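You operate a simulated robot arm through the tools that you are given. There is no shell and no other tool. Be economical: measure what you need, move in short steps, check, and stop when the job is done.

You run a simulated two-armed robot. Do the job below in one go: nothing can be reset, and whatever is moved stays where it is left.

Task
Cap and crate both bottles on the white tray, and reset the board.
Fine: white caps tight, bottles in the teal crate, all four sliders of the booking board at due, nothing spilt.

The check looks at the end state, three seconds after you hand in, the way a careful person would. Anything else that was tipped, shoved, dropped, spilled or broken makes it a failure. A push-on lid holds only when it is set on centred and level and pressed home; a screw cap is set on level and turned clockwise until tight.

Robot
Two 6-joint arms with two-finger parallel grippers on one trunk, on a base that drives. Base frame: it is fixed to the floor where the robot stands at the start and does not move with it; the origin is under the middle of the robot, x ahead of it, y to its left, z up. Units: m, rad, N and s.
The left shoulder is at the start at [0.06, 0.187, 1.297], the right one opposite. With the tool pointing down near the work surface each hand reaches from about 0.1 to 0.56 m from the robot's upright axis, wherever it stands, measured 20 degrees to its own side. Places, roughly: bottom slider of the booking board [0.4, -0.4, 1.2]; second slider of the booking board [0.4, -0.4, 1.3]; teal crate (30x8x5 cm) [0.5, -0.3, 0.8]; third slider of the booking board [0.4, -0.4, 1.3]; top slider of the booking board [0.4, -0.4, 1.4]. Payload 1.57 kg a hand.
Tool frame (each hand has its own): the origin (TCP) lies between the finger pads and is the grasp point; the fingertips stand 0.03 m ahead of it; z points along the fingers, y is the line along which they close. Largest opening 0.11 m; finger width 0.024, thickness 0.012; the body of the gripper, 0.048 by 0.112 m, starts 0.078 m behind the TCP.
Orientation is that of the tool frame in the base frame, as a unit quaternion [x, y, z, w]. With the fingers straight down and closing along the base's y, the tool's x points along the base's -x, its y along +y and its z along -z.

Tools
- The arms move only by the tool nudge_tool. It takes "left_targets", "right_targets" or both (then of equal length, played together; a hand with none holds still); each is a list that holds one entry, the list of rows, each a list of 7 numbers: the turn, a rotation vector about the base's x, y, z in units of 5 degrees (1.0 is 5 degrees), then the shift along the base's x, y, z in units of 20 mm (1.0 is 20 mm), then the closure in counts, from 0 (fully open) to 255 (shut). In form: [[[rx, ry, rz, x, y, z, claw], ...]]. A call has 1 to 12 rows; each row shifts and turns the commanded pose from where the row before left it. A call with a number of a shift or a turn outside -1 to 1 is refused whole. Each row takes 0.2 s and may step no farther than 0.05 m and 0.15 rad from the row before; otherwise, or with a gripper value out of range, the whole call is refused. A pose out of reach is approached as far as the arm can. The call stops where the force on the tool passes 40 N (or 10 N more than at its start, if that is more) or the arm is blocked; 0.2 s more then pass. The fingers move at their own pace (about 0.153 m/s each) and stop on an object; they squeeze with about 27 N. The grip force told is the motor's: it shows also when the fingers shut on nothing. Time passes only in rows, and 0.2 s behind the last, so rows that do not move let the fingers close. The reply holds the time, the measured pose of the TCP, the force on the tool along the base axes, the opening and the grip force, in the units named above and with some noise, with the torque about the TCP (base axes, N m) and any sound that the robot's microphone picked up, and new pictures: "show" is both (left out), scene, wrist or none (wrist: the cameras of the hands that moved).
- Cameras (640 x 400 px; columns grow to the right, rows downward): "scene" is now at [0.0079, -0.0391, 1.8445]; the picture's right is [-0.59, -0.81, 0.00], its down [-0.61, 0.45, -0.65] and it looks along [0.53, -0.38, -0.76] (base axes); focal length 268 px, centre (320, 200). "left" rides on the left gripper at [0.07, -0.016, -0.141] in its tool frame; the picture's right is [0.23, 0.97, 0.00], its down [-0.86, 0.20, -0.48] and it looks along [-0.47, 0.11, 0.88] (tool axes); focal length 222 px, centre (320, 200). "right" rides on the right gripper at [0.07, 0.016, -0.141] in its tool frame; the picture's right is [-0.23, 0.97, 0.00], its down [-0.86, -0.20, -0.48] and it looks along [-0.47, -0.11, 0.88] (tool axes); focal length 222 px, centre (320, 200). There is no depth. A picture from a camera that has moved, and an enlarged one, comes with that camera's place and axes in the base frame and with its lens. The place of the scene camera against the robot may be out by one fixed shift of up to 0.018 m in any direction.
- raise_lower(by): slides the trunk up (or, below 0, down) by that many m; the arms and the scene camera ride with it, the base frame stays. It gives what a move gives, with no picture.
- drive_base(legs): drives the robot by 1 to 6 legs, each [ahead, left, turn to the left] in m, m and rad, along the robot's own axes; the way and the turn of a leg run together, so that a leg with both is an arc; at most 1.5 m and 3.142 rad a leg. The arms and the cameras ride along, it lands a little off, and it stops where it bumps. It gives what a move gives, and a new picture of the scene camera.
- turn_head(pan, tilt): turns the head with the scene camera to pan (to the left, within 1.501 rad either way) and tilt (down, from -0.506 to 1.204), counted from straight ahead of the robot. It gives what a move gives, and a new picture of the scene camera.
- zoom(camera, box): a new picture of the part [left, top, right, bottom] of that camera's present view, enlarged. It takes no simulated time.
- finish_job(): hands the job in; it is judged then, once.

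Work in short steps. Places have to be worked out from the pictures, the camera data and where the tool is seen: move nearer, look again, correct. Check each grasp and each placing, and mend what went wrong. You have 120 turns and 260 pictures in all, those below and enlarged ones among them. Open the grippers and draw the arms clear of the work before you hand the job in, unless the task says otherwise; then end with one line.

The tools are called by a JSON object that holds its "name" and its "arguments". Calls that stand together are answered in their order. nudge_tool: Moves the arms, as the interface text tells. Its arguments: {"type":"object","properties":{"left_targets":{"type":"array","items":{"type":"array","items":{"type":"array","items":{"type":"number"}}}},"right_targets":{"type":"array","items":{"type":"array","items":{"type":"array","items":{"type":"number"}}}},"show":{"type":"string","enum":["both","scene","wrist","none"]}},"required":[]} The other tools are called the same way: raise_lower (by) slides the trunk up or down; drive_base (legs) drives the base; turn_head (pan, tilt) turns the head that bears the scene camera; zoom (camera, box) takes an enlarged picture of a part of a camera's view; finish_job () hands the job in.

At the start:

```text
t: 0.0
left_eef_pos: [0.3987, -0.0791, 0.9992]
left_ee_rot: [0.0, 1.0, -0.001, 0.0]
left_ft_force: [-0.4, 0.0, 0.1]
left_wrist_torque: [0.01, 0.01, -0.01]
left_grip_width: 0.11
left_gripper_force: 0.0
right_eef_pos: [0.2599, -0.3133, 1.5033]
right_ee_rot: [0.001, 1.0, 0.0, 0.0]
right_ft_force: [0.3, -0.9, -0.5]
right_wrist_torque: [0.04, 0.0, -0.04]
right_grip_width: 0.1099
right_gripper_force: 0.0
trunk travel left (down, up): [-0.925, 0.065]
robot x, y, heading: [-0.0018, 0.0026, -0.002]
head pan, tilt: [-0.632, 0.86]
```

scene: 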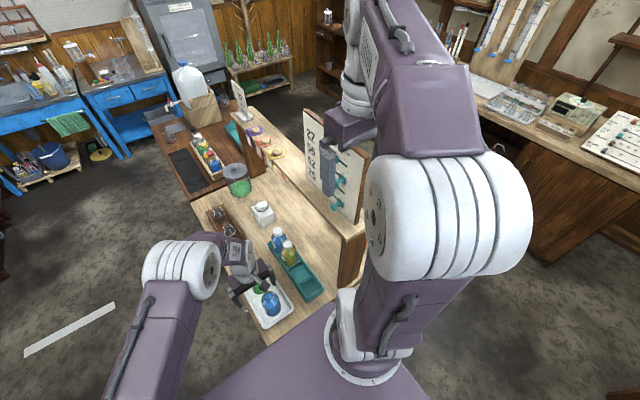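
right: 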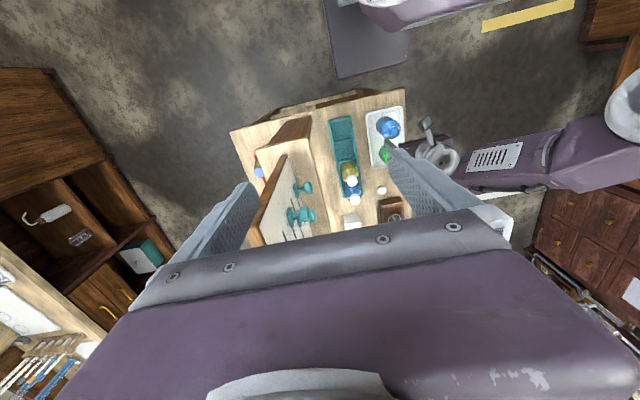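
left: 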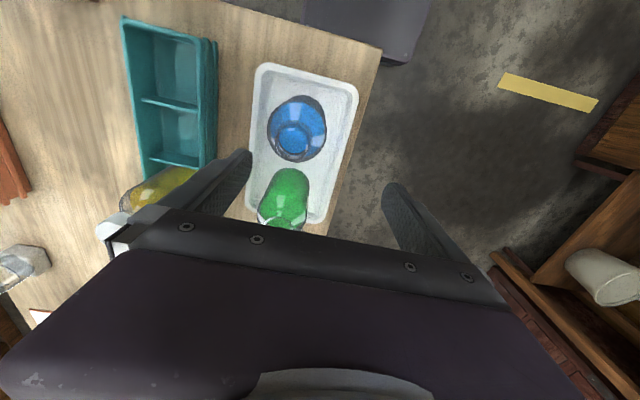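

I'll start by enlarging the tray/crate area and the booking board to see bottles, caps and sliders.

{"name": "zoom", "arguments": {"camera": "scene", "box": [190, 180, 350, 340]}}

{"name": "zoom", "arguments": {"camera": "scene", "box": [220, 70, 380, 240]}}

{"name": "zoom", "arguments": {"camera": "left", "box": [0, 0, 400, 320]}}

{"name": "zoom", "arguments": {"camera": "right", "box": [220, 80, 430, 260]}}

```text
2.50 times, centred on (270, 260) of scene
camera zoom: at [0.0079, -0.0391, 1.8445], right [-0.59, -0.81, 0.0], down [-0.61, 0.45, -0.65], along [0.53, -0.38, -0.76], focal length 669 px, centre (445, 50)
```

zoom: 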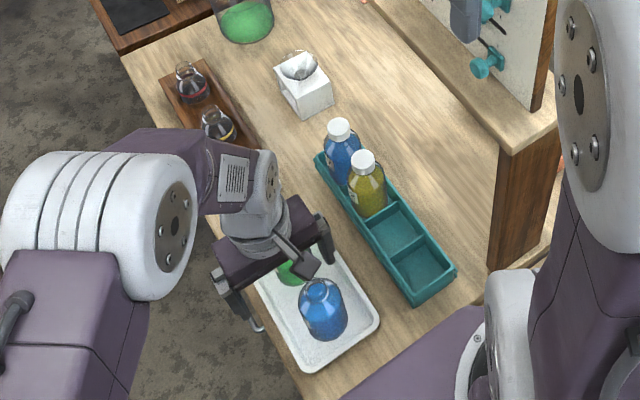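

```text
2.35 times, centred on (300, 155) of scene
camera zoom: at [0.0079, -0.0391, 1.8445], right [-0.59, -0.81, 0.0], down [-0.61, 0.45, -0.65], along [0.53, -0.38, -0.76], focal length 630 px, centre (367, 306)
```

zoom: 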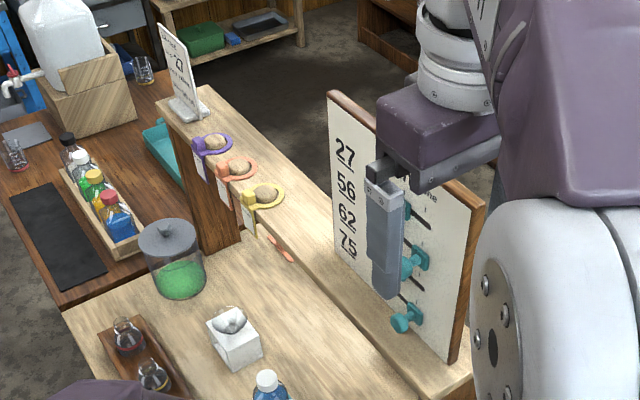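

```text
1.25 times, centred on (200, 160) of left
camera zoom: at [0.3296, -0.0966, 1.1414], right [-0.23, 0.97, 0.0], down [0.86, 0.2, 0.48], along [0.47, 0.11, -0.88], focal length 278 px, centre (470, 250)
```

zoom: 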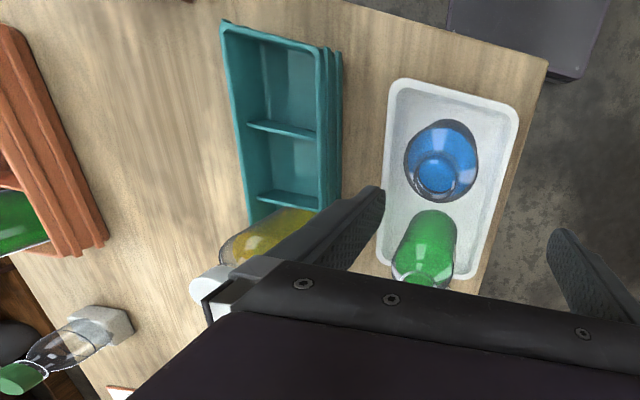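

```text
2.22 times, centred on (325, 170) of right
camera zoom: at [0.1905, -0.2957, 1.6445], right [0.23, 0.97, 0.0], down [0.86, -0.2, 0.48], along [0.47, -0.11, -0.88], focal length 494 px, centre (309, 267)
```

zoom: 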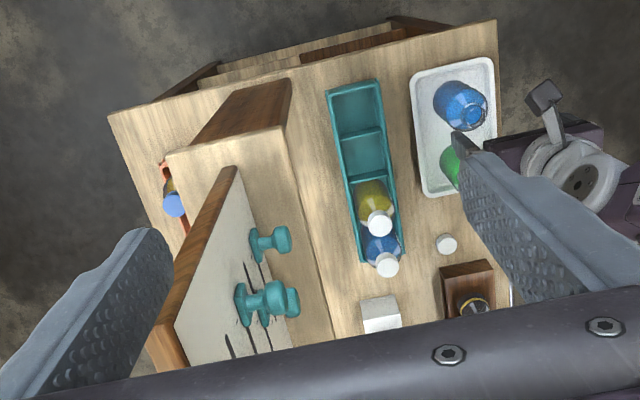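

The grippers and right arm hide parts of the bench; I draw the right arm back/out and the left hand up and to the left to free the view.

{"name": "nudge_tool", "arguments": {"left_targets": [[[0, 0, 0, 0, 0.3, 1, 0], [0, 0, 0, -0.3, 1, 1, 0], [0, 0, 0, -0.5, 1, 1, 0], [0, 0, 0, -0.5, 1, 1, 0], [0, 0, 0, -0.5, 1, 1, 0], [0, 0, 0, -0.5, 1, 0, 0], [0, 0, 0, -0.5, 1, 0, 0], [0, 0, 0, 0, 1, 0, 0], [0, 0, 0, 0, 1, 0, 0], [0, 0, 0, 0, 1, 0, 0]]], "right_targets": [[[0, 0, 0, -1, 0, 0, 0], [0, 0, 0, -1, 0, 0, 0], [0, 0, 0, -1, -0.5, 0, 0], [0, 0, 0, -1, -0.5, 0, 0], [0, 0, 0, -1, -1, 0, 0], [0, 0, 0, -0.5, -1, 0, 0], [0, 0, 0, -0.5, -1, 0, 0], [0, 0, 0, 0, -1, 0, 0], [0, 0, 0, 0, -1, 0, 0], [0, 0, 0, 0, -1, 0, 0]]], "show": "scene"}}

```text
t: 2.2
left_eef_pos: [0.3425, 0.1067, 1.099]
left_ee_rot: [0.0, 1.0, -0.001, 0.0]
left_ft_force: [0.7, -0.3, -0.4]
left_wrist_torque: [-0.01, 0.02, 0.01]
left_grip_width: 0.11
left_gripper_force: 0.0
right_eef_pos: [0.1403, -0.4531, 1.5026]
right_ee_rot: [-0.001, 1.0, 0.001, -0.001]
right_ft_force: [-0.2, 0.6, 0.1]
right_wrist_torque: [0.02, 0.03, 0.02]
right_grip_width: 0.1101
right_gripper_force: 0.1
trunk travel left (down, up): [-0.925, 0.065]
robot x, y, heading: [-0.0001, -0.0005, 0.001]
head pan, tilt: [-0.632, 0.86]
camera scene: at [0.0082, -0.0399, 1.8445], right [-0.59, -0.81, 0.0], down [-0.61, 0.45, -0.65], along [0.53, -0.38, -0.76], focal length 268 px, centre (320, 200)
```

scene: 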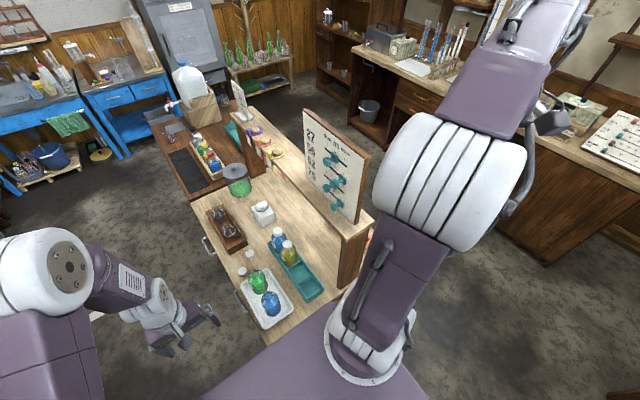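

Clear view now; I enlarge the tray/caps area and the board.

{"name": "zoom", "arguments": {"camera": "scene", "box": [210, 230, 320, 330]}}

{"name": "zoom", "arguments": {"camera": "scene", "box": [290, 100, 380, 230]}}

{"name": "zoom", "arguments": {"camera": "scene", "box": [190, 100, 310, 240]}}

```text
4.00 times, centred on (265, 280) of scene
camera zoom: at [0.0082, -0.0399, 1.8445], right [-0.59, -0.81, 0.0], down [-0.61, 0.45, -0.65], along [0.53, -0.38, -0.76], focal length 1071 px, centre (540, -120)
```

zoom: 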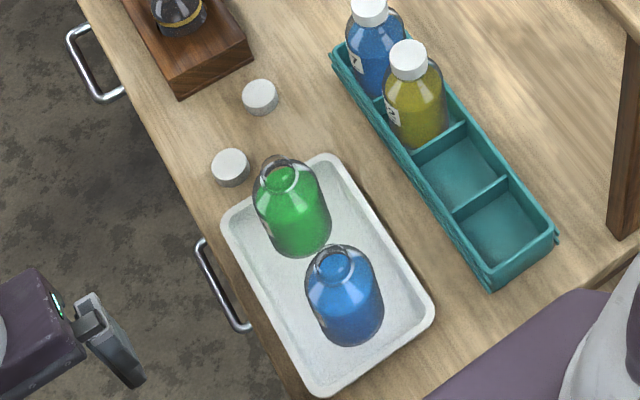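

```text
3.08 times, centred on (335, 165) of scene
camera zoom: at [0.0082, -0.0399, 1.8445], right [-0.59, -0.81, 0.0], down [-0.61, 0.45, -0.65], along [0.53, -0.38, -0.76], focal length 824 px, centre (274, 308)
```

zoom: 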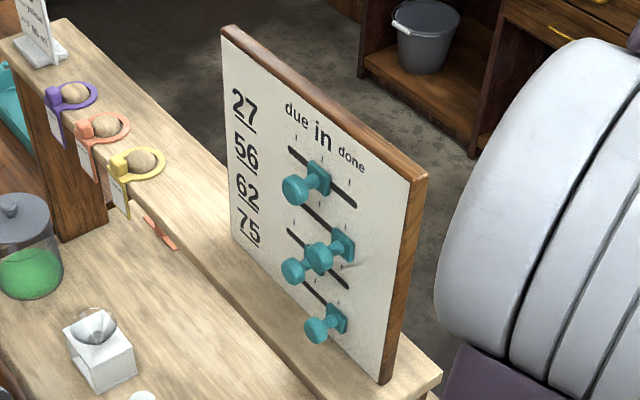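

```text
2.86 times, centred on (250, 170) of scene
camera zoom: at [0.0082, -0.0399, 1.8445], right [-0.59, -0.81, 0.0], down [-0.61, 0.45, -0.65], along [0.53, -0.38, -0.76], focal length 765 px, centre (520, 286)
```

zoom: 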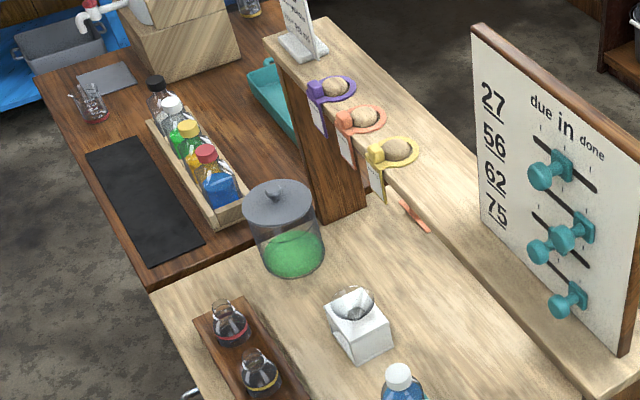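

Sliders from the top: in, done, due, done (due is the far, +x end). Caps lie at about (0.59,-0.07) and (0.64,-0.13), beyond reach from here; the whole bench is reachable from its left side, so I drive round to about (0.45, 0.32) facing -y.

{"name": "drive_base", "arguments": {"legs": [[0, 0.6, 0], [0.45, 0, 0], [0, 0, -1.571], [0.27, 0, 0]]}}

{"name": "turn_head", "arguments": {"pan": 0, "tilt": 0.75}}

```text
t: 13.2
left_eef_pos: [0.5713, -0.0099, 1.1018]
left_ee_rot: [0.702, 0.712, -0.001, 0.001]
left_ft_force: [-0.2, -0.6, -0.3]
left_wrist_torque: [-0.01, 0.01, -0.02]
left_grip_width: 0.1101
left_gripper_force: 0.1
right_eef_pos: [0.0084, 0.1856, 1.5036]
right_ee_rot: [0.702, 0.712, -0.001, 0.001]
right_ft_force: [0.1, -0.3, 0.1]
right_wrist_torque: [-0.03, -0.02, 0.01]
right_grip_width: 0.1097
right_gripper_force: 0.1
trunk travel left (down, up): [-0.925, 0.065]
robot x, y, heading: [0.4617, 0.3291, -1.554]
head pan, tilt: [-0.632, 0.86]
camera scene: at [0.4182, 0.3357, 1.8445], right [-0.82, 0.58, 0.0], down [0.44, 0.62, -0.65], along [-0.38, -0.53, -0.76], focal length 268 px, centre (320, 200)
```

scene: 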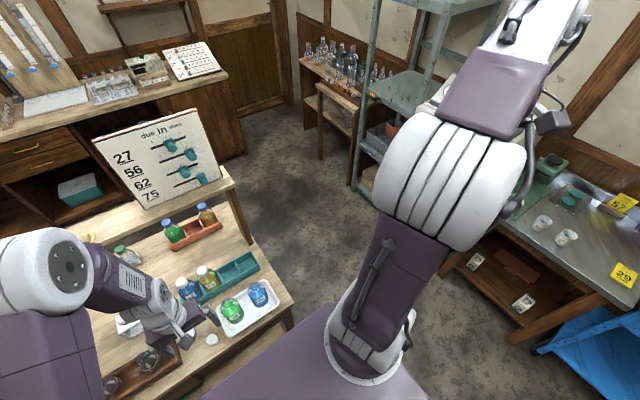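

```text
t: 14.3
left_eef_pos: [0.572, -0.0138, 1.0985]
left_ee_rot: [0.702, 0.712, -0.001, -0.001]
left_ft_force: [-0.1, -0.3, 0.1]
left_wrist_torque: [-0.01, -0.01, 0.0]
left_grip_width: 0.1099
left_gripper_force: 0.1
right_eef_pos: [0.0079, 0.1824, 1.5022]
right_ee_rot: [0.702, 0.713, 0.0, 0.0]
right_ft_force: [-0.1, -0.7, 0.2]
right_wrist_torque: [0.06, 0.04, -0.01]
right_grip_width: 0.11
right_gripper_force: 0.0
trunk travel left (down, up): [-0.925, 0.065]
robot x, y, heading: [0.4592, 0.3294, -1.554]
head pan, tilt: [0.0, 0.75]
camera scene: at [0.4643, 0.3115, 1.8533], right [-1.0, -0.01, 0.0], down [-0.01, 0.68, -0.73], along [0.01, -0.73, -0.68], focal length 268 px, centre (320, 200)
```

scene: 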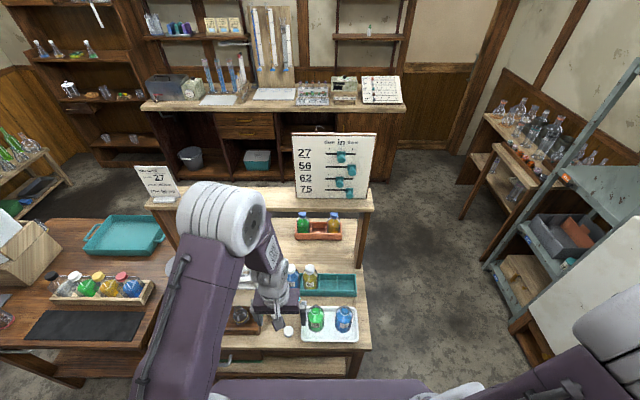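

Good frontal view of everything. I enlarge the board and bench.

{"name": "zoom", "arguments": {"camera": "scene", "box": [285, 125, 385, 215]}}

{"name": "zoom", "arguments": {"camera": "scene", "box": [220, 250, 380, 360]}}

```text
4.44 times, centred on (335, 170) of scene
camera zoom: at [0.4643, 0.3115, 1.8533], right [-1.0, -0.01, 0.0], down [-0.01, 0.68, -0.73], along [0.01, -0.73, -0.68], focal length 1190 px, centre (253, 333)
```

zoom: 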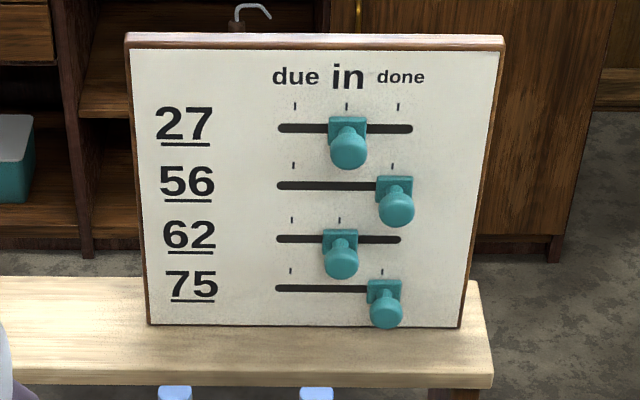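

```text
3.64 times, centred on (300, 305) of scene
camera zoom: at [0.4643, 0.3115, 1.8533], right [-1.0, -0.01, 0.0], down [-0.01, 0.68, -0.73], along [0.01, -0.73, -0.68], focal length 973 px, centre (393, -182)
```

zoom: 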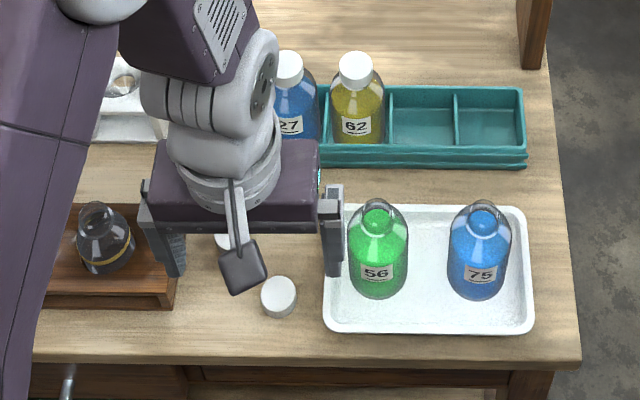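

Boards: rows 27 (in), 56 (done), 62 (in), 75 (done); knobs worked out at about (0.410, z1.403), (0.373, 1.355), (0.409, 1.309), (0.373, 1.259), face at y≈-0.375, due at x≈0.446. I bring the right hand round, shut, turning it to point along -y.

{"name": "nudge_tool", "arguments": {"right_targets": [[[-1, 0, 0, 0.8, -0.8, 0, 255], [-1, 0, 0, 0.8, -0.8, 0, 255], [-1, 0, 0, 0.8, -0.8, 0, 255], [-1, 0, 0, 0.8, -0.8, 0, 255], [-1, 0, 0, 0.8, -0.8, 0, 255], [-1, 0, 0, 0.8, -0.8, 0, 255], [-1, 0, 0, 0.8, -0.8, 0, 255], [-1, 0, 0, 0.8, -0.8, 0, 255], [-1, 0, 0, 0.8, -0.8, 0, 255], [-1, 0, 0, 0.8, -0.8, 0, 255], [-1, 0, 0, 0.8, -0.8, 0, 255], [-1, 0, 0, 0.8, -0.8, 0, 255]]], "show": "scene"}}

```text
t: 16.9
left_eef_pos: [0.5708, -0.0131, 1.0981]
left_ee_rot: [0.702, 0.712, 0.0, -0.001]
left_ft_force: [0.1, 0.3, -0.1]
left_wrist_torque: [-0.02, -0.01, -0.01]
left_grip_width: 0.1101
left_gripper_force: 0.1
right_eef_pos: [0.1099, -0.0494, 1.5036]
right_ee_rot: [0.608, 0.617, -0.356, 0.351]
right_ft_force: [-0.6, -1.0, 0.4]
right_wrist_torque: [0.01, 0.01, -0.01]
right_grip_width: 0.0
right_gripper_force: 21.5
right hand out of reach, approached as far as the arm can: row 6, 7, 8, 9, 10, 11, 12
trunk travel left (down, up): [-0.925, 0.065]
robot x, y, heading: [0.4605, 0.33, -1.559]
head pan, tilt: [0.0, 0.75]
camera scene: at [0.4648, 0.3116, 1.8534], right [-1.0, -0.01, 0.0], down [-0.01, 0.68, -0.73], along [0.01, -0.73, -0.68], focal length 268 px, centre (320, 200)
```

scene: 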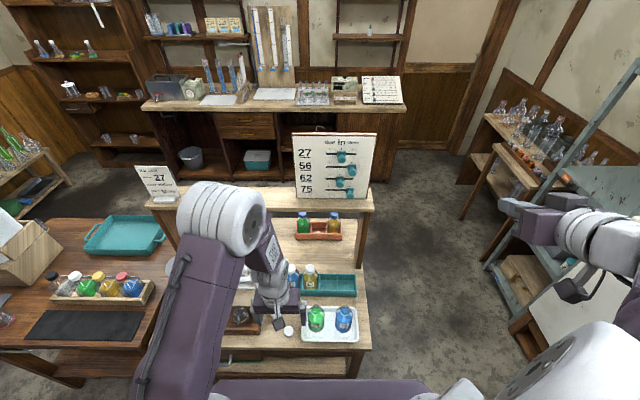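

The orientation is right (60°) but the arm lags; it was too far out. I move inward and down a little first.

{"name": "nudge_tool", "arguments": {"right_targets": [[[0, 0, 0, 1, 0, -0.5, 255], [0, 0, 0, 1, 0, -0.5, 255], [0, 0, 0, 1, 0, -0.5, 255], [0, 0, 0, 1, 0, -0.5, 255], [0, 0, 0, 1, 0, -0.5, 255], [0, 0, 0, 1, 0, -0.5, 255], [0, 0, 0, 1, 0, -0.5, 255]]], "show": "scene"}}

```text
t: 18.5
left_eef_pos: [0.5703, -0.0112, 1.1009]
left_ee_rot: [0.702, 0.712, 0.0, -0.001]
left_ft_force: [0.1, -0.4, -0.8]
left_wrist_torque: [0.0, 0.01, 0.0]
left_grip_width: 0.1101
left_gripper_force: 0.1
right_eef_pos: [0.2098, -0.0921, 1.425]
right_ee_rot: [0.609, 0.617, -0.355, 0.349]
right_ft_force: [0.2, 0.7, 0.7]
right_wrist_torque: [-0.01, -0.01, 0.04]
right_grip_width: 0.0001
right_gripper_force: 21.3
right hand out of reach, approached as far as the arm can: row 1, 2, 3, 4, 5, 6, 7
trunk travel left (down, up): [-0.925, 0.065]
robot x, y, heading: [0.456, 0.3261, -1.555]
head pan, tilt: [0.0, 0.75]
camera scene: at [0.4648, 0.3119, 1.8533], right [-1.0, -0.01, 0.0], down [-0.01, 0.68, -0.73], along [0.01, -0.73, -0.68], focal length 268 px, centre (320, 200)
```

scene: 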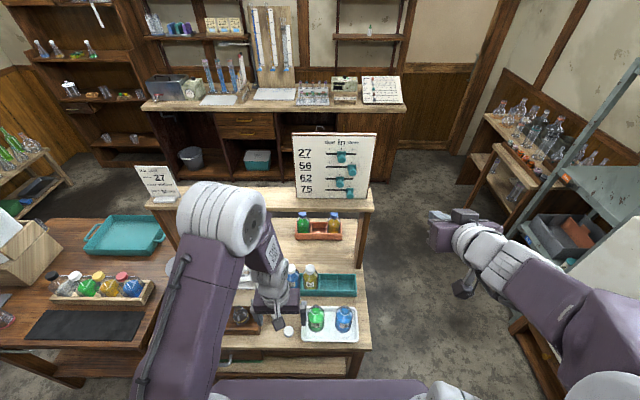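

Probably the wrist is too close to its shoulder; moving forward (-y) should bring it back into range.

{"name": "nudge_tool", "arguments": {"right_targets": [[[0, 0, 0, 0, -1, 0, 255], [0, 0, 0, 0, -1, 0, 255], [0, 0, 0, 0, -1, 0, 255], [0, 0, 0, 0, -1, 0, 255], [0, 0, 0, 0, -1, 0, 255], [0, 0, 0, 0, -1, 0, 255], [0, 0, 0, 0, -1, 0, 255], [0, 0, 0, 0, -1, 0, 255]]], "show": "scene"}}

```text
t: 20.3
left_eef_pos: [0.5703, -0.0135, 1.0992]
left_ee_rot: [0.702, 0.713, 0.0, -0.001]
left_ft_force: [0.2, -0.6, -1.3]
left_wrist_torque: [0.02, 0.06, 0.06]
left_grip_width: 0.1102
left_gripper_force: 0.1
right_eef_pos: [0.2097, -0.2536, 1.4238]
right_ee_rot: [0.609, 0.617, -0.356, 0.35]
right_ft_force: [0.5, -0.2, 0.5]
right_wrist_torque: [0.01, 0.02, 0.0]
right_grip_width: 0.0002
right_gripper_force: 20.7
trunk travel left (down, up): [-0.925, 0.065]
robot x, y, heading: [0.4579, 0.3289, -1.554]
head pan, tilt: [0.0, 0.75]
camera scene: at [0.4643, 0.3103, 1.8533], right [-1.0, -0.01, 0.0], down [-0.01, 0.68, -0.73], along [0.01, -0.73, -0.68], focal length 268 px, centre (320, 200)
```

scene: 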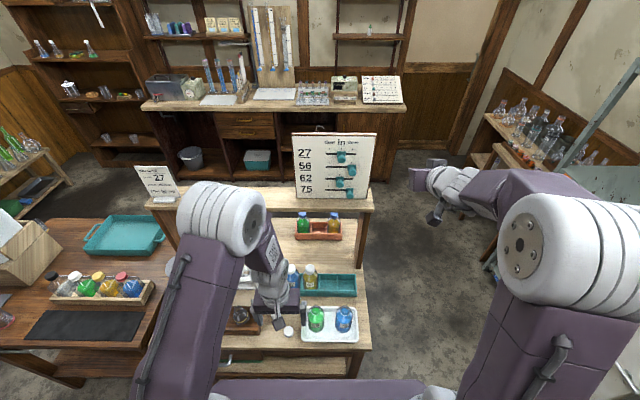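

In range again at (0.21,-0.25,1.424). Finish the turn while moving in +x, staying in front of the knobs.

{"name": "nudge_tool", "arguments": {"right_targets": [[[-1, 0, 0, 1, 0.2, -0.2, 255], [-1, 0, 0, 1, 0.2, -0.2, 255], [-1, 0, 0, 1, 0.2, -0.2, 255], [-1, 0, 0, 1, 0.2, -0.2, 255], [-1, 0, 0, 1, 0.2, -0.2, 255], [-1, 0, 0, 1, 0.2, -0.2, 255], [0, 0, 0, 0.8, 0, 0, 255]]]}}

```text
t: 21.9
left_eef_pos: [0.5715, -0.0116, 1.1011]
left_ee_rot: [0.702, 0.712, -0.001, 0.0]
left_ft_force: [0.0, -0.9, -0.2]
left_wrist_torque: [0.01, 0.0, -0.01]
left_grip_width: 0.1101
left_gripper_force: 0.0
right_eef_pos: [0.2137, -0.2274, 1.454]
right_ee_rot: [0.499, 0.503, -0.496, 0.502]
right_ft_force: [0.8, 0.1, -0.8]
right_wrist_torque: [0.02, -0.04, -0.02]
right_grip_width: 0.0
right_gripper_force: 21.6
right hand out of reach, approached as far as the arm can: row 2, 3, 4, 5, 6, 7
trunk travel left (down, up): [-0.925, 0.065]
robot x, y, heading: [0.4575, 0.3261, -1.557]
head pan, tilt: [0.0, 0.75]
camera scene: at [0.4645, 0.3124, 1.8533], right [-1.0, -0.01, 0.0], down [-0.01, 0.68, -0.73], along [0.01, -0.73, -0.68], focal length 268 px, centre (320, 200)
camera right: at [0.2289, -0.0854, 1.385], right [0.97, 0.01, 0.23], down [-0.21, 0.47, 0.86], along [-0.1, -0.88, 0.46], focal length 222 px, centre (320, 200)
```

scene: 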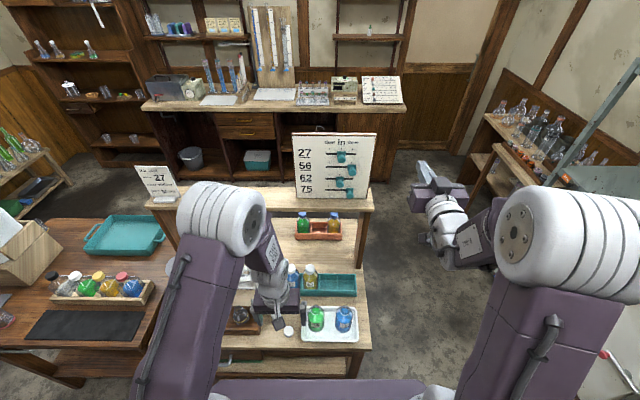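
right: 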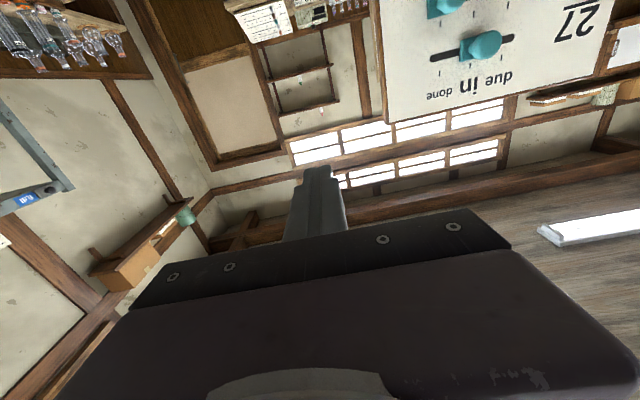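

Orientation is right; the wrist is too near the shoulder. Backing the base 0.12 m gives it room.

{"name": "drive_base", "arguments": {"legs": [[-0.12, 0, 0]]}}

{"name": "nudge_tool", "arguments": {"right_targets": [[[0, 0, 0, 0.5, -1, -0.3, 255], [0, 0, 0, 0.5, -1, -0.3, 255], [0, 0, 0, 0.5, -1, -0.3, 255], [0, 0, 0, 1, -1, -0.4, 255], [0, 0, 0, 1, -1, -0.4, 255], [0, 0, 0, 1, -1, -0.4, 255], [0, 0, 0, 1, -1, -0.2, 255]]]}}

```text
t: 23.1
left_eef_pos: [0.5692, 0.104, 1.0977]
left_ee_rot: [0.702, 0.712, 0.001, -0.002]
left_ft_force: [-0.2, 0.1, 0.1]
left_wrist_torque: [0.05, -0.02, 0.02]
left_grip_width: 0.11
left_gripper_force: 0.1
right_eef_pos: [0.2124, -0.1118, 1.4519]
right_ee_rot: [0.5, 0.504, -0.495, 0.501]
right_ft_force: [-0.5, 0.2, 0.2]
right_wrist_torque: [0.0, 0.04, 0.0]
right_grip_width: 0.0002
right_gripper_force: 21.1
trunk travel left (down, up): [-0.925, 0.065]
robot x, y, heading: [0.4578, 0.4499, -1.556]
head pan, tilt: [0.0, 0.75]
camera scene: at [0.4627, 0.4257, 1.8532], right [-1.0, -0.01, 0.0], down [-0.01, 0.68, -0.73], along [0.01, -0.73, -0.68], focal length 268 px, centre (320, 200)
```

scene: 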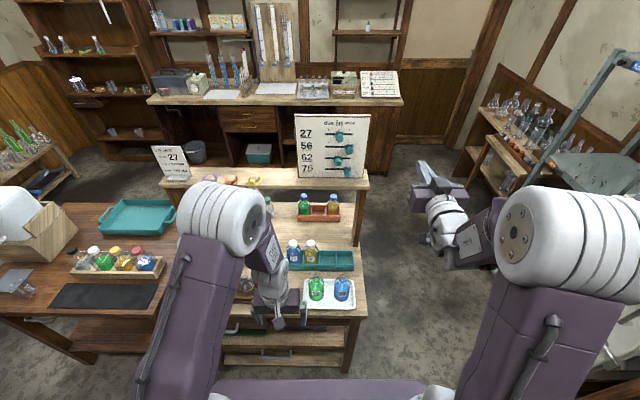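

```text
t: 24.7
left_eef_pos: [0.5688, 0.1071, 1.1005]
left_ee_rot: [0.702, 0.712, -0.001, -0.001]
left_ft_force: [-1.2, 0.5, 0.0]
left_wrist_torque: [0.0, -0.04, 0.0]
left_grip_width: 0.11
left_gripper_force: 0.0
right_eef_pos: [0.1983, -0.2168, 1.3996]
right_ee_rot: [0.491, 0.511, -0.496, 0.501]
right_ft_force: [0.5, 0.1, -0.1]
right_wrist_torque: [-0.01, -0.05, 0.03]
right_grip_width: 0.0
right_gripper_force: 21.1
right hand out of reach, approached as far as the arm can: row 1, 2, 3, 4, 5, 6, 7
trunk travel left (down, up): [-0.925, 0.065]
robot x, y, heading: [0.4549, 0.4496, -1.557]
head pan, tilt: [0.0, 0.75]
camera scene: at [0.4627, 0.4316, 1.8534], right [-1.0, -0.01, 0.0], down [-0.01, 0.68, -0.73], along [0.01, -0.73, -0.68], focal length 268 px, centre (320, 200)
camera right: at [0.2118, -0.074, 1.3313], right [0.98, 0.02, 0.21], down [-0.2, 0.47, 0.86], along [-0.08, -0.88, 0.46], focal length 222 px, centre (320, 200)
```

scene: 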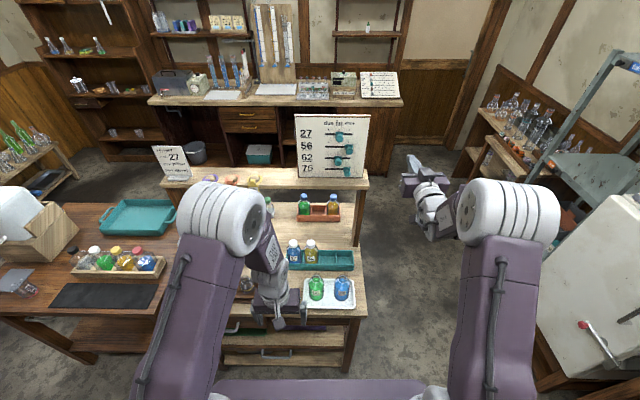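
right: 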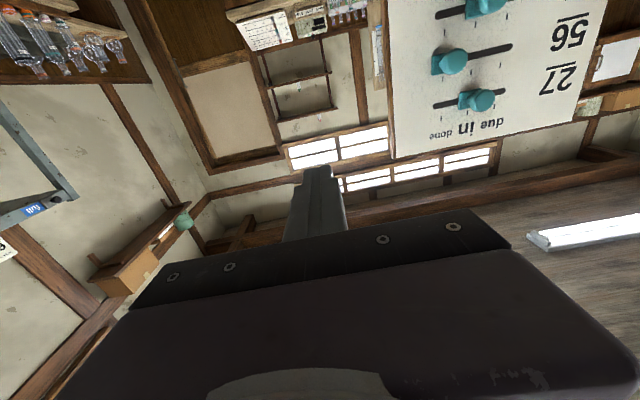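

Laterally inward motion is what the arm refuses, while an offset of 0.25 m to its own side works. So I shift the base 0.25 m to its left (+x), keeping the hand 0.1 m in front of the knobs.

{"name": "drive_base", "arguments": {"legs": [[0, 0.25, 0]]}}

{"name": "nudge_tool", "arguments": {"right_targets": [[[0, 0, 0, -0.5, 0, 0, 255], [0, 0, 0, -0.5, 0, 0, 255], [0, 0, 0, -1, 0, 0, 255], [0, 0, 0, -1, 0, 0, 255]]]}}

```text
t: 26.5
left_eef_pos: [0.8188, 0.1114, 1.0995]
left_ee_rot: [0.704, 0.711, 0.001, 0.0]
left_ft_force: [-1.3, 0.9, -0.1]
left_wrist_torque: [0.02, -0.04, -0.04]
left_grip_width: 0.1098
left_gripper_force: 0.1
right_eef_pos: [0.4465, -0.2122, 1.3995]
right_ee_rot: [0.492, 0.51, -0.496, 0.502]
right_ft_force: [-0.5, 0.6, -0.1]
right_wrist_torque: [0.02, -0.01, 0.01]
right_grip_width: 0.0001
right_gripper_force: 21.2
trunk travel left (down, up): [-0.925, 0.065]
robot x, y, heading: [0.7118, 0.4516, -1.556]
head pan, tilt: [0.0, 0.75]
camera scene: at [0.7103, 0.4346, 1.8533], right [-1.0, -0.01, 0.0], down [-0.01, 0.68, -0.73], along [0.01, -0.73, -0.68], focal length 268 px, centre (320, 200)
```

scene: 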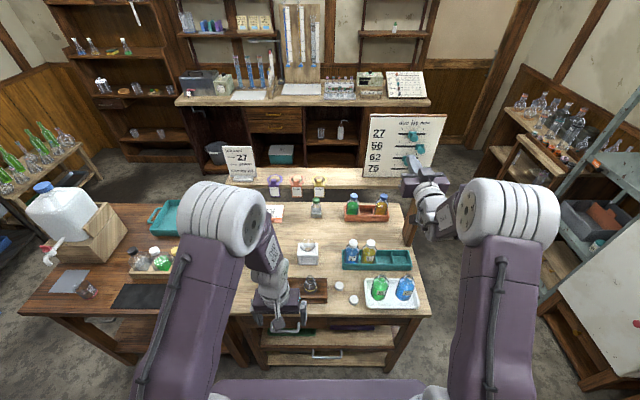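

```text
t: 27.5
left_eef_pos: [0.82, 0.1105, 1.1]
left_ee_rot: [0.703, 0.711, -0.001, 0.0]
left_ft_force: [-0.4, -0.4, 0.1]
left_wrist_torque: [-0.04, 0.0, 0.02]
left_grip_width: 0.1101
left_gripper_force: 0.1
right_eef_pos: [0.3907, -0.2131, 1.4013]
right_ee_rot: [0.492, 0.511, -0.496, 0.5]
right_ft_force: [-0.8, -0.7, -1.2]
right_wrist_torque: [0.0, 0.0, 0.03]
right_grip_width: 0.0
right_gripper_force: 21.2
trunk travel left (down, up): [-0.925, 0.065]
robot x, y, heading: [0.7142, 0.4513, -1.555]
head pan, tilt: [0.0, 0.75]
camera scene: at [0.714, 0.4346, 1.8533], right [-1.0, -0.01, 0.0], down [-0.01, 0.68, -0.73], along [0.01, -0.73, -0.68], focal length 268 px, centre (320, 200)
camera right: at [0.4022, -0.071, 1.3315], right [0.98, 0.02, 0.21], down [-0.2, 0.47, 0.86], along [-0.08, -0.88, 0.46], focal length 222 px, centre (320, 200)
```

scene: 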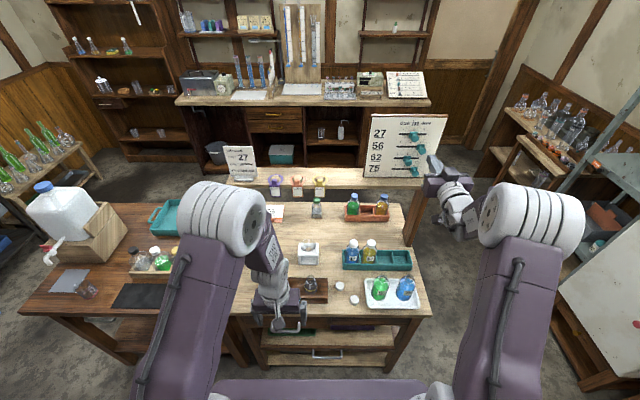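
right: 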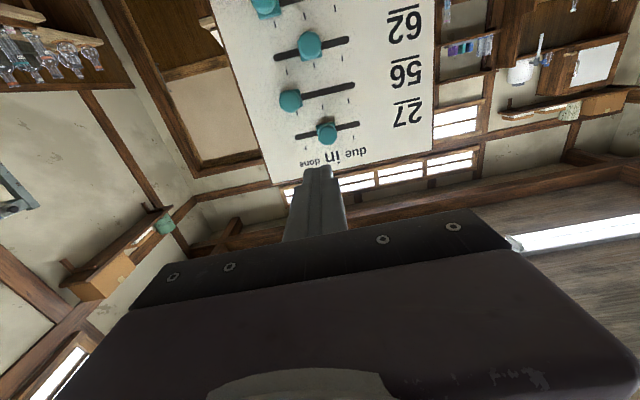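

Now precise from the wrist camera: knobs at about (0.405, z1.388), (0.371, 1.343), (0.405, 1.297), (~0.371, 1.25). I move to the low-x side of knob 1 and advance.

{"name": "nudge_tool", "arguments": {"right_targets": [[[0, 0, 0, -0.7, 0, -0.3, 255], [0, 0, 0, -0.6, 0, -0.35, 255], [0, 0, 0, 0, -1, 0, 255], [0, 0, 0, 0, -1, 0, 255], [0, 0, 0, 0, -1, 0, 255], [0, 0, 0, 0, -1, 0, 255], [0, 0, 0, 0, -1, 0, 255]]]}}

{"name": "zoom", "arguments": {"camera": "scene", "box": [350, 100, 470, 200]}}

```text
t: 29.1
left_eef_pos: [0.8196, 0.1081, 1.0991]
left_ee_rot: [0.703, 0.711, -0.001, -0.001]
left_ft_force: [-0.3, 0.0, -0.1]
left_wrist_torque: [0.04, 0.03, 0.0]
left_grip_width: 0.1102
left_gripper_force: 0.0
right_eef_pos: [0.3642, -0.3135, 1.3873]
right_ee_rot: [0.492, 0.512, -0.496, 0.5]
right_ft_force: [0.1, -0.2, -0.7]
right_wrist_torque: [0.0, -0.03, 0.0]
right_grip_width: 0.0
right_gripper_force: 21.6
trunk travel left (down, up): [-0.925, 0.065]
robot x, y, heading: [0.7117, 0.4476, -1.56]
head pan, tilt: [0.0, 0.75]
camera scene: at [0.7149, 0.4332, 1.8533], right [-1.0, -0.01, 0.0], down [-0.01, 0.68, -0.73], along [0.01, -0.73, -0.68], focal length 268 px, centre (320, 200)
camera right: at [0.3769, -0.1712, 1.3181], right [0.98, 0.02, 0.21], down [-0.2, 0.47, 0.86], along [-0.08, -0.88, 0.46], focal length 222 px, centre (320, 200)
```

scene: 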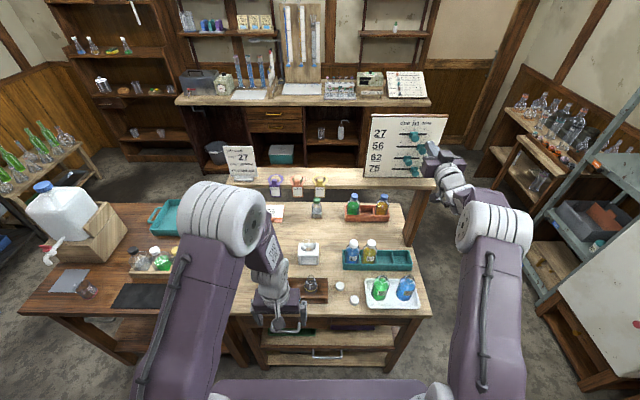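
right: 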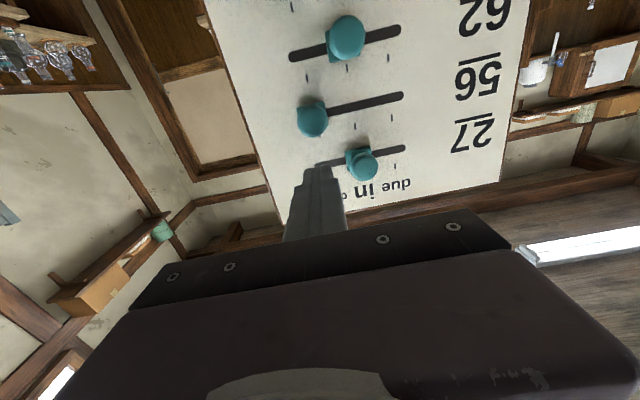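

```text
4.00 times, centred on (410, 150) of scene
camera zoom: at [0.7149, 0.4332, 1.8533], right [-1.0, -0.01, 0.0], down [-0.01, 0.68, -0.73], along [0.01, -0.73, -0.68], focal length 1071 px, centre (-40, 400)
```

zoom: 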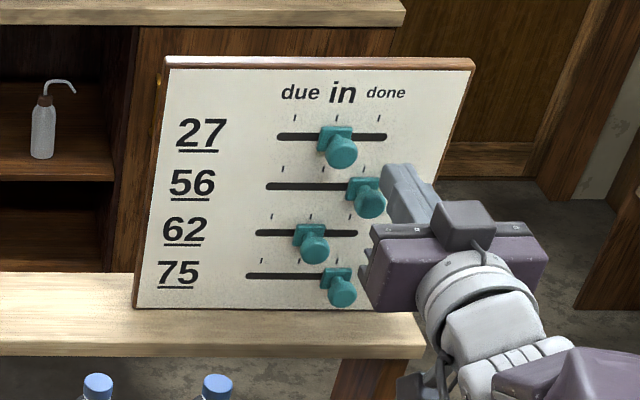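

Finger tip is level with knob 1, at its low-x side. I advance 20 mm so the finger overlaps the knob, then push +x 36 mm and look.

{"name": "nudge_tool", "arguments": {"right_targets": [[[0, 0, 0, 0, -1, 0, 255], [0, 0, 0, 0.6, 0, 0, 255], [0, 0, 0, 0.6, 0, 0, 255], [0, 0, 0, 0.6, 0, 0, 255]]], "show": "wrist"}}

{"name": "zoom", "arguments": {"camera": "scene", "box": [350, 100, 470, 200]}}

```text
t: 30.1
left_eef_pos: [0.8206, 0.1094, 1.0996]
left_ee_rot: [0.703, 0.711, 0.0, 0.0]
left_ft_force: [0.2, -0.9, -0.6]
left_wrist_torque: [-0.03, -0.02, 0.0]
left_grip_width: 0.1098
left_gripper_force: 0.0
right_eef_pos: [0.401, -0.3322, 1.3862]
right_ee_rot: [0.492, 0.511, -0.496, 0.501]
right_ft_force: [0.4, -0.7, -0.7]
right_wrist_torque: [0.0, -0.02, 0.0]
right_grip_width: 0.0
right_gripper_force: 21.4
trunk travel left (down, up): [-0.925, 0.065]
robot x, y, heading: [0.7144, 0.4503, -1.561]
head pan, tilt: [0.0, 0.75]
camera right: at [0.4131, -0.19, 1.3184], right [0.98, 0.02, 0.21], down [-0.2, 0.47, 0.86], along [-0.08, -0.88, 0.46], focal length 222 px, centre (320, 200)
```

right: 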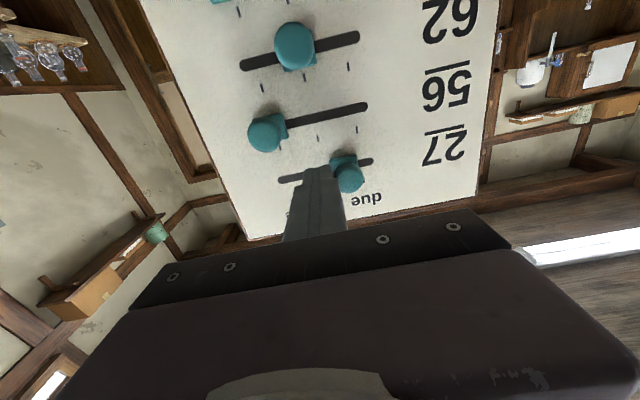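

```text
4.00 times, centred on (410, 150) of scene
camera zoom: at [0.715, 0.4347, 1.8534], right [-1.0, -0.01, 0.0], down [-0.01, 0.68, -0.73], along [0.01, -0.73, -0.68], focal length 1071 px, centre (-40, 400)
```

zoom: 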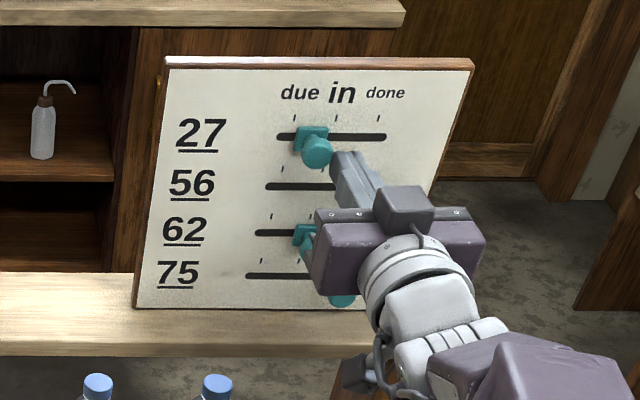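

Knob 1 slid smoothly, about 14-15 mm short of the due tick. Push on 15 mm.

{"name": "nudge_tool", "arguments": {"right_targets": [[[0, 0, 0, 0.4, 0, 0, 255], [0, 0, 0, 0.35, 0, 0, 255]]], "show": "none"}}

{"name": "zoom", "arguments": {"camera": "scene", "box": [380, 110, 440, 160]}}

```text
t: 30.7
left_eef_pos: [0.8211, 0.1092, 1.1004]
left_ee_rot: [0.703, 0.711, -0.001, 0.0]
left_ft_force: [0.1, 0.1, 0.0]
left_wrist_torque: [0.02, 0.04, 0.01]
left_grip_width: 0.11
left_gripper_force: 0.1
right_eef_pos: [0.4177, -0.333, 1.3862]
right_ee_rot: [0.491, 0.511, -0.496, 0.501]
right_ft_force: [0.4, -0.8, 1.3]
right_wrist_torque: [0.04, 0.0, 0.02]
right_grip_width: 0.0001
right_gripper_force: 21.3
trunk travel left (down, up): [-0.925, 0.065]
robot x, y, heading: [0.7082, 0.4492, -1.56]
head pan, tilt: [0.0, 0.75]
```

```text
8.00 times, centred on (410, 135) of scene
camera zoom: at [0.7155, 0.4345, 1.8533], right [-1.0, -0.01, 0.0], down [-0.01, 0.68, -0.73], along [0.01, -0.73, -0.68], focal length 2141 px, centre (-400, 720)
```

zoom: 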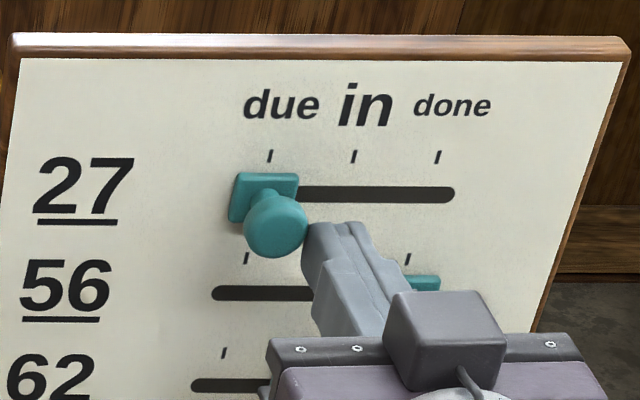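

Slider 27 sits on due. Now back off, go to row 2 (z≈1.343) on the low-x side, advance and start the push.

{"name": "nudge_tool", "arguments": {"right_targets": [[[0, 0, 0, -0.3, 0, 0, 255], [0, 0, 0, 0, 1, 0, 255], [0, 0, 0, -1, 1, 0, 255], [0, 0, 0, -1, 0, -0.7, 255], [0, 0, 0, -1, 0, -0.7, 255], [0, 0, 0, -0.95, 0, -0.75, 255], [0, 0, 0, 0, -1, 0, 255], [0, 0, 0, 0, -1, 0, 255]]], "show": "wrist"}}

{"name": "zoom", "arguments": {"camera": "scene", "box": [370, 105, 454, 175]}}

```text
t: 32.5
left_eef_pos: [0.819, 0.109, 1.1005]
left_ee_rot: [0.703, 0.711, 0.0, -0.001]
left_ft_force: [-0.6, 0.1, -0.2]
left_wrist_torque: [0.04, 0.01, -0.01]
left_grip_width: 0.11
left_gripper_force: 0.1
right_eef_pos: [0.3296, -0.3347, 1.3431]
right_ee_rot: [0.491, 0.512, -0.496, 0.5]
right_ft_force: [0.6, 0.5, 0.3]
right_wrist_torque: [0.05, -0.01, -0.02]
right_grip_width: 0.0
right_gripper_force: 21.5
trunk travel left (down, up): [-0.925, 0.065]
robot x, y, heading: [0.7081, 0.4504, -1.564]
head pan, tilt: [0.0, 0.75]
camera right: at [0.3436, -0.1921, 1.2741], right [0.98, 0.02, 0.21], down [-0.2, 0.47, 0.86], along [-0.08, -0.88, 0.46], focal length 222 px, centre (320, 200)
```

right: 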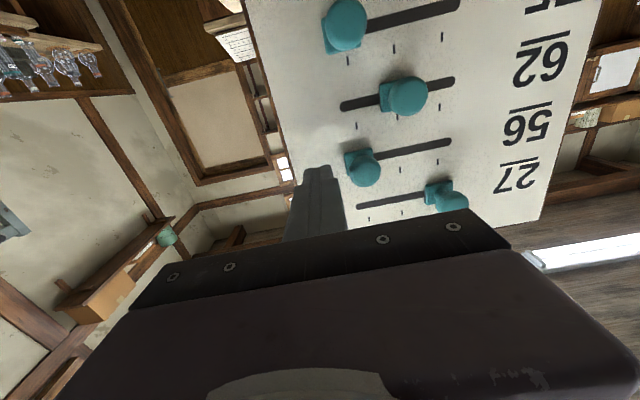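

```text
5.71 times, centred on (412, 140) of scene
camera zoom: at [0.715, 0.4326, 1.8533], right [-1.0, -0.01, 0.0], down [-0.01, 0.68, -0.73], along [0.01, -0.73, -0.68], focal length 1530 px, centre (-206, 543)
```

zoom: 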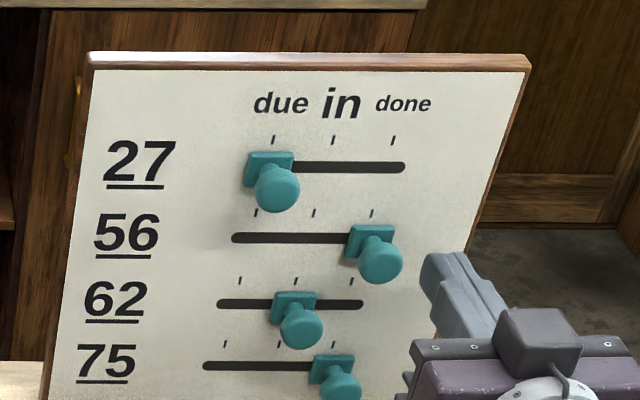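

Finger is in place beside knob 2; slider 1 sits maybe 2 mm past the tick. I push row 2 to finger x≈0.415.

{"name": "nudge_tool", "arguments": {"right_targets": [[[0, 0, 0, 0.6, 0, 0, 255], [0, 0, 0, 0.6, 0, 0, 255], [0, 0, 0, 0.6, 0, 0, 255], [0, 0, 0, 0.6, 0, 0, 255], [0, 0, 0, 0.6, 0, 0, 255], [0, 0, 0, 0.6, 0, 0, 255], [0, 0, 0, 0.5, 0, 0, 255]]], "show": "none"}}

{"name": "zoom", "arguments": {"camera": "scene", "box": [370, 105, 454, 175]}}

```text
t: 34.1
left_eef_pos: [0.8202, 0.1095, 1.0994]
left_ee_rot: [0.703, 0.711, -0.001, -0.001]
left_ft_force: [-0.7, 0.6, 0.6]
left_wrist_torque: [0.0, 0.01, -0.01]
left_grip_width: 0.11
left_gripper_force: 0.1
right_eef_pos: [0.412, -0.3323, 1.3439]
right_ee_rot: [0.491, 0.512, -0.496, 0.501]
right_ft_force: [0.9, 0.5, 0.4]
right_wrist_torque: [-0.02, -0.03, -0.04]
right_grip_width: 0.0002
right_gripper_force: 20.9
trunk travel left (down, up): [-0.925, 0.065]
robot x, y, heading: [0.7077, 0.4515, -1.559]
head pan, tilt: [0.0, 0.75]
```

```text
5.71 times, centred on (412, 140) of scene
camera zoom: at [0.7154, 0.4345, 1.8533], right [-1.0, -0.01, 0.0], down [-0.01, 0.68, -0.73], along [0.01, -0.73, -0.68], focal length 1530 px, centre (-206, 543)
```

zoom: 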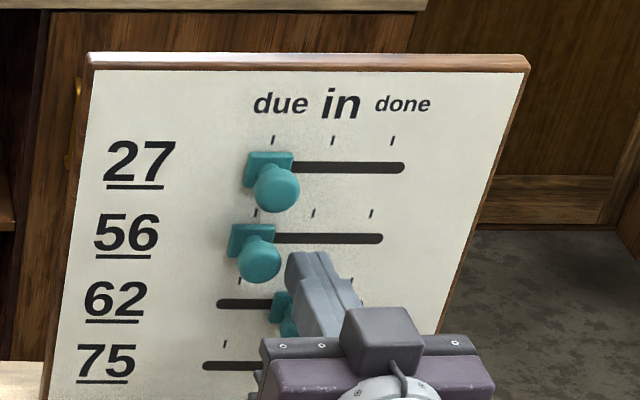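

Slider 56 at due as well. Now row 3 (z≈1.297) from x≈0.363, push to ≈0.412.

{"name": "nudge_tool", "arguments": {"right_targets": [[[0, 0, 0, -0.3, 0, 0, 255], [0, 0, 0, 0, 1, 0, 255], [0, 0, 0, -0.7, 1, -0.35, 255], [0, 0, 0, -0.7, 0, -1, 255], [0, 0, 0, -0.75, 0, -1, 255], [0, 0, 0, 0, -1, 0, 255], [0, 0, 0, 0, -1, 0, 255], [0, 0, 0, 0.6, 0, 0, 255], [0, 0, 0, 0.6, 0, 0, 255], [0, 0, 0, 0.6, 0, 0, 255], [0, 0, 0, 0.6, 0, 0, 255]]], "show": "none"}}

{"name": "zoom", "arguments": {"camera": "scene", "box": [370, 105, 454, 175]}}

```text
t: 36.5
left_eef_pos: [0.8203, 0.1102, 1.0991]
left_ee_rot: [0.704, 0.71, -0.001, 0.0]
left_ft_force: [0.4, -0.5, 0.7]
left_wrist_torque: [-0.02, -0.04, 0.0]
left_grip_width: 0.1102
left_gripper_force: 0.1
right_eef_pos: [0.4106, -0.3317, 1.2969]
right_ee_rot: [0.491, 0.512, -0.496, 0.5]
right_ft_force: [-0.4, -0.2, 0.2]
right_wrist_torque: [0.01, 0.02, 0.0]
right_grip_width: 0.0
right_gripper_force: 21.0
trunk travel left (down, up): [-0.925, 0.065]
robot x, y, heading: [0.7119, 0.4463, -1.557]
head pan, tilt: [0.0, 0.75]
```

```text
5.71 times, centred on (412, 140) of scene
camera zoom: at [0.7154, 0.4345, 1.8533], right [-1.0, -0.01, 0.0], down [-0.01, 0.68, -0.73], along [0.01, -0.73, -0.68], focal length 1530 px, centre (-206, 543)
```

zoom: 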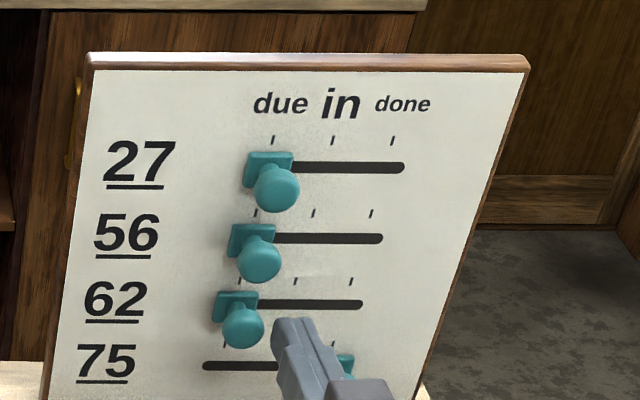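

Slider 62 at due. Last row: 75 at z≈1.25, start x≈0.33.

{"name": "nudge_tool", "arguments": {"right_targets": [[[0, 0, 0, -0.3, 0, 0, 255], [0, 0, 0, -0.7, 1, 0, 255], [0, 0, 0, -1, 1, -0.35, 255], [0, 0, 0, -1, 0, -1, 255], [0, 0, 0, -1, 0, -0.95, 255], [0, 0, 0, 0, -1, 0, 255], [0, 0, 0, 0, -1, 0, 255]]], "show": "wrist"}}

{"name": "zoom", "arguments": {"camera": "scene", "box": [350, 105, 470, 205]}}

```text
t: 38.1
left_eef_pos: [0.8203, 0.1092, 1.0994]
left_ee_rot: [0.704, 0.711, 0.0, -0.002]
left_ft_force: [-0.5, -0.4, -0.6]
left_wrist_torque: [0.01, 0.0, 0.03]
left_grip_width: 0.11
left_gripper_force: 0.2
right_eef_pos: [0.3311, -0.3325, 1.2521]
right_ee_rot: [0.492, 0.511, -0.496, 0.5]
right_ft_force: [0.3, -0.3, -0.8]
right_wrist_torque: [0.01, 0.01, 0.0]
right_grip_width: 0.0001
right_gripper_force: 21.2
trunk travel left (down, up): [-0.925, 0.065]
robot x, y, heading: [0.7111, 0.4497, -1.555]
head pan, tilt: [0.0, 0.75]
camera right: at [0.3444, -0.1904, 1.1816], right [0.98, 0.02, 0.21], down [-0.2, 0.47, 0.86], along [-0.08, -0.88, 0.46], focal length 222 px, centre (320, 200)
```

right: 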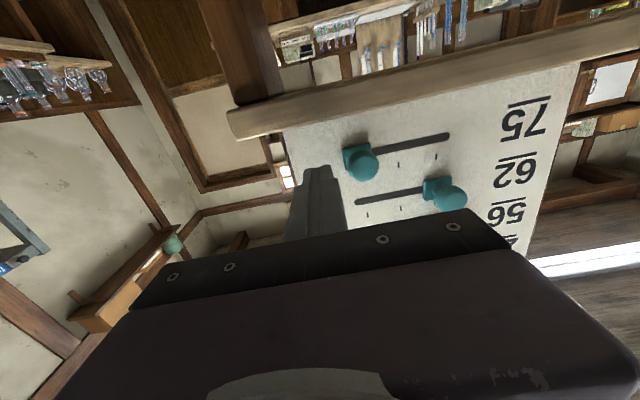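

```text
4.00 times, centred on (410, 155) of scene
camera zoom: at [0.715, 0.4332, 1.8534], right [-1.0, -0.01, 0.0], down [-0.01, 0.68, -0.73], along [0.01, -0.73, -0.68], focal length 1071 px, centre (-40, 380)
```

zoom: 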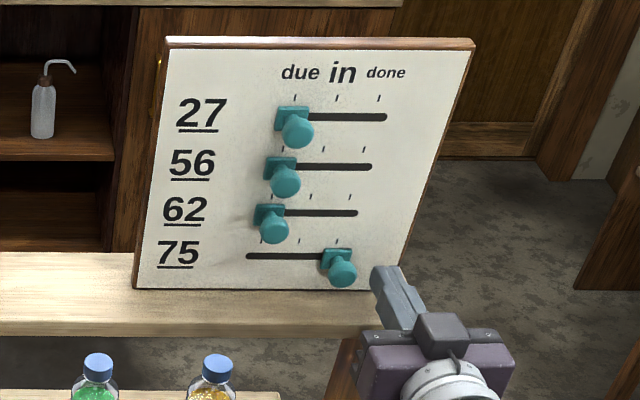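

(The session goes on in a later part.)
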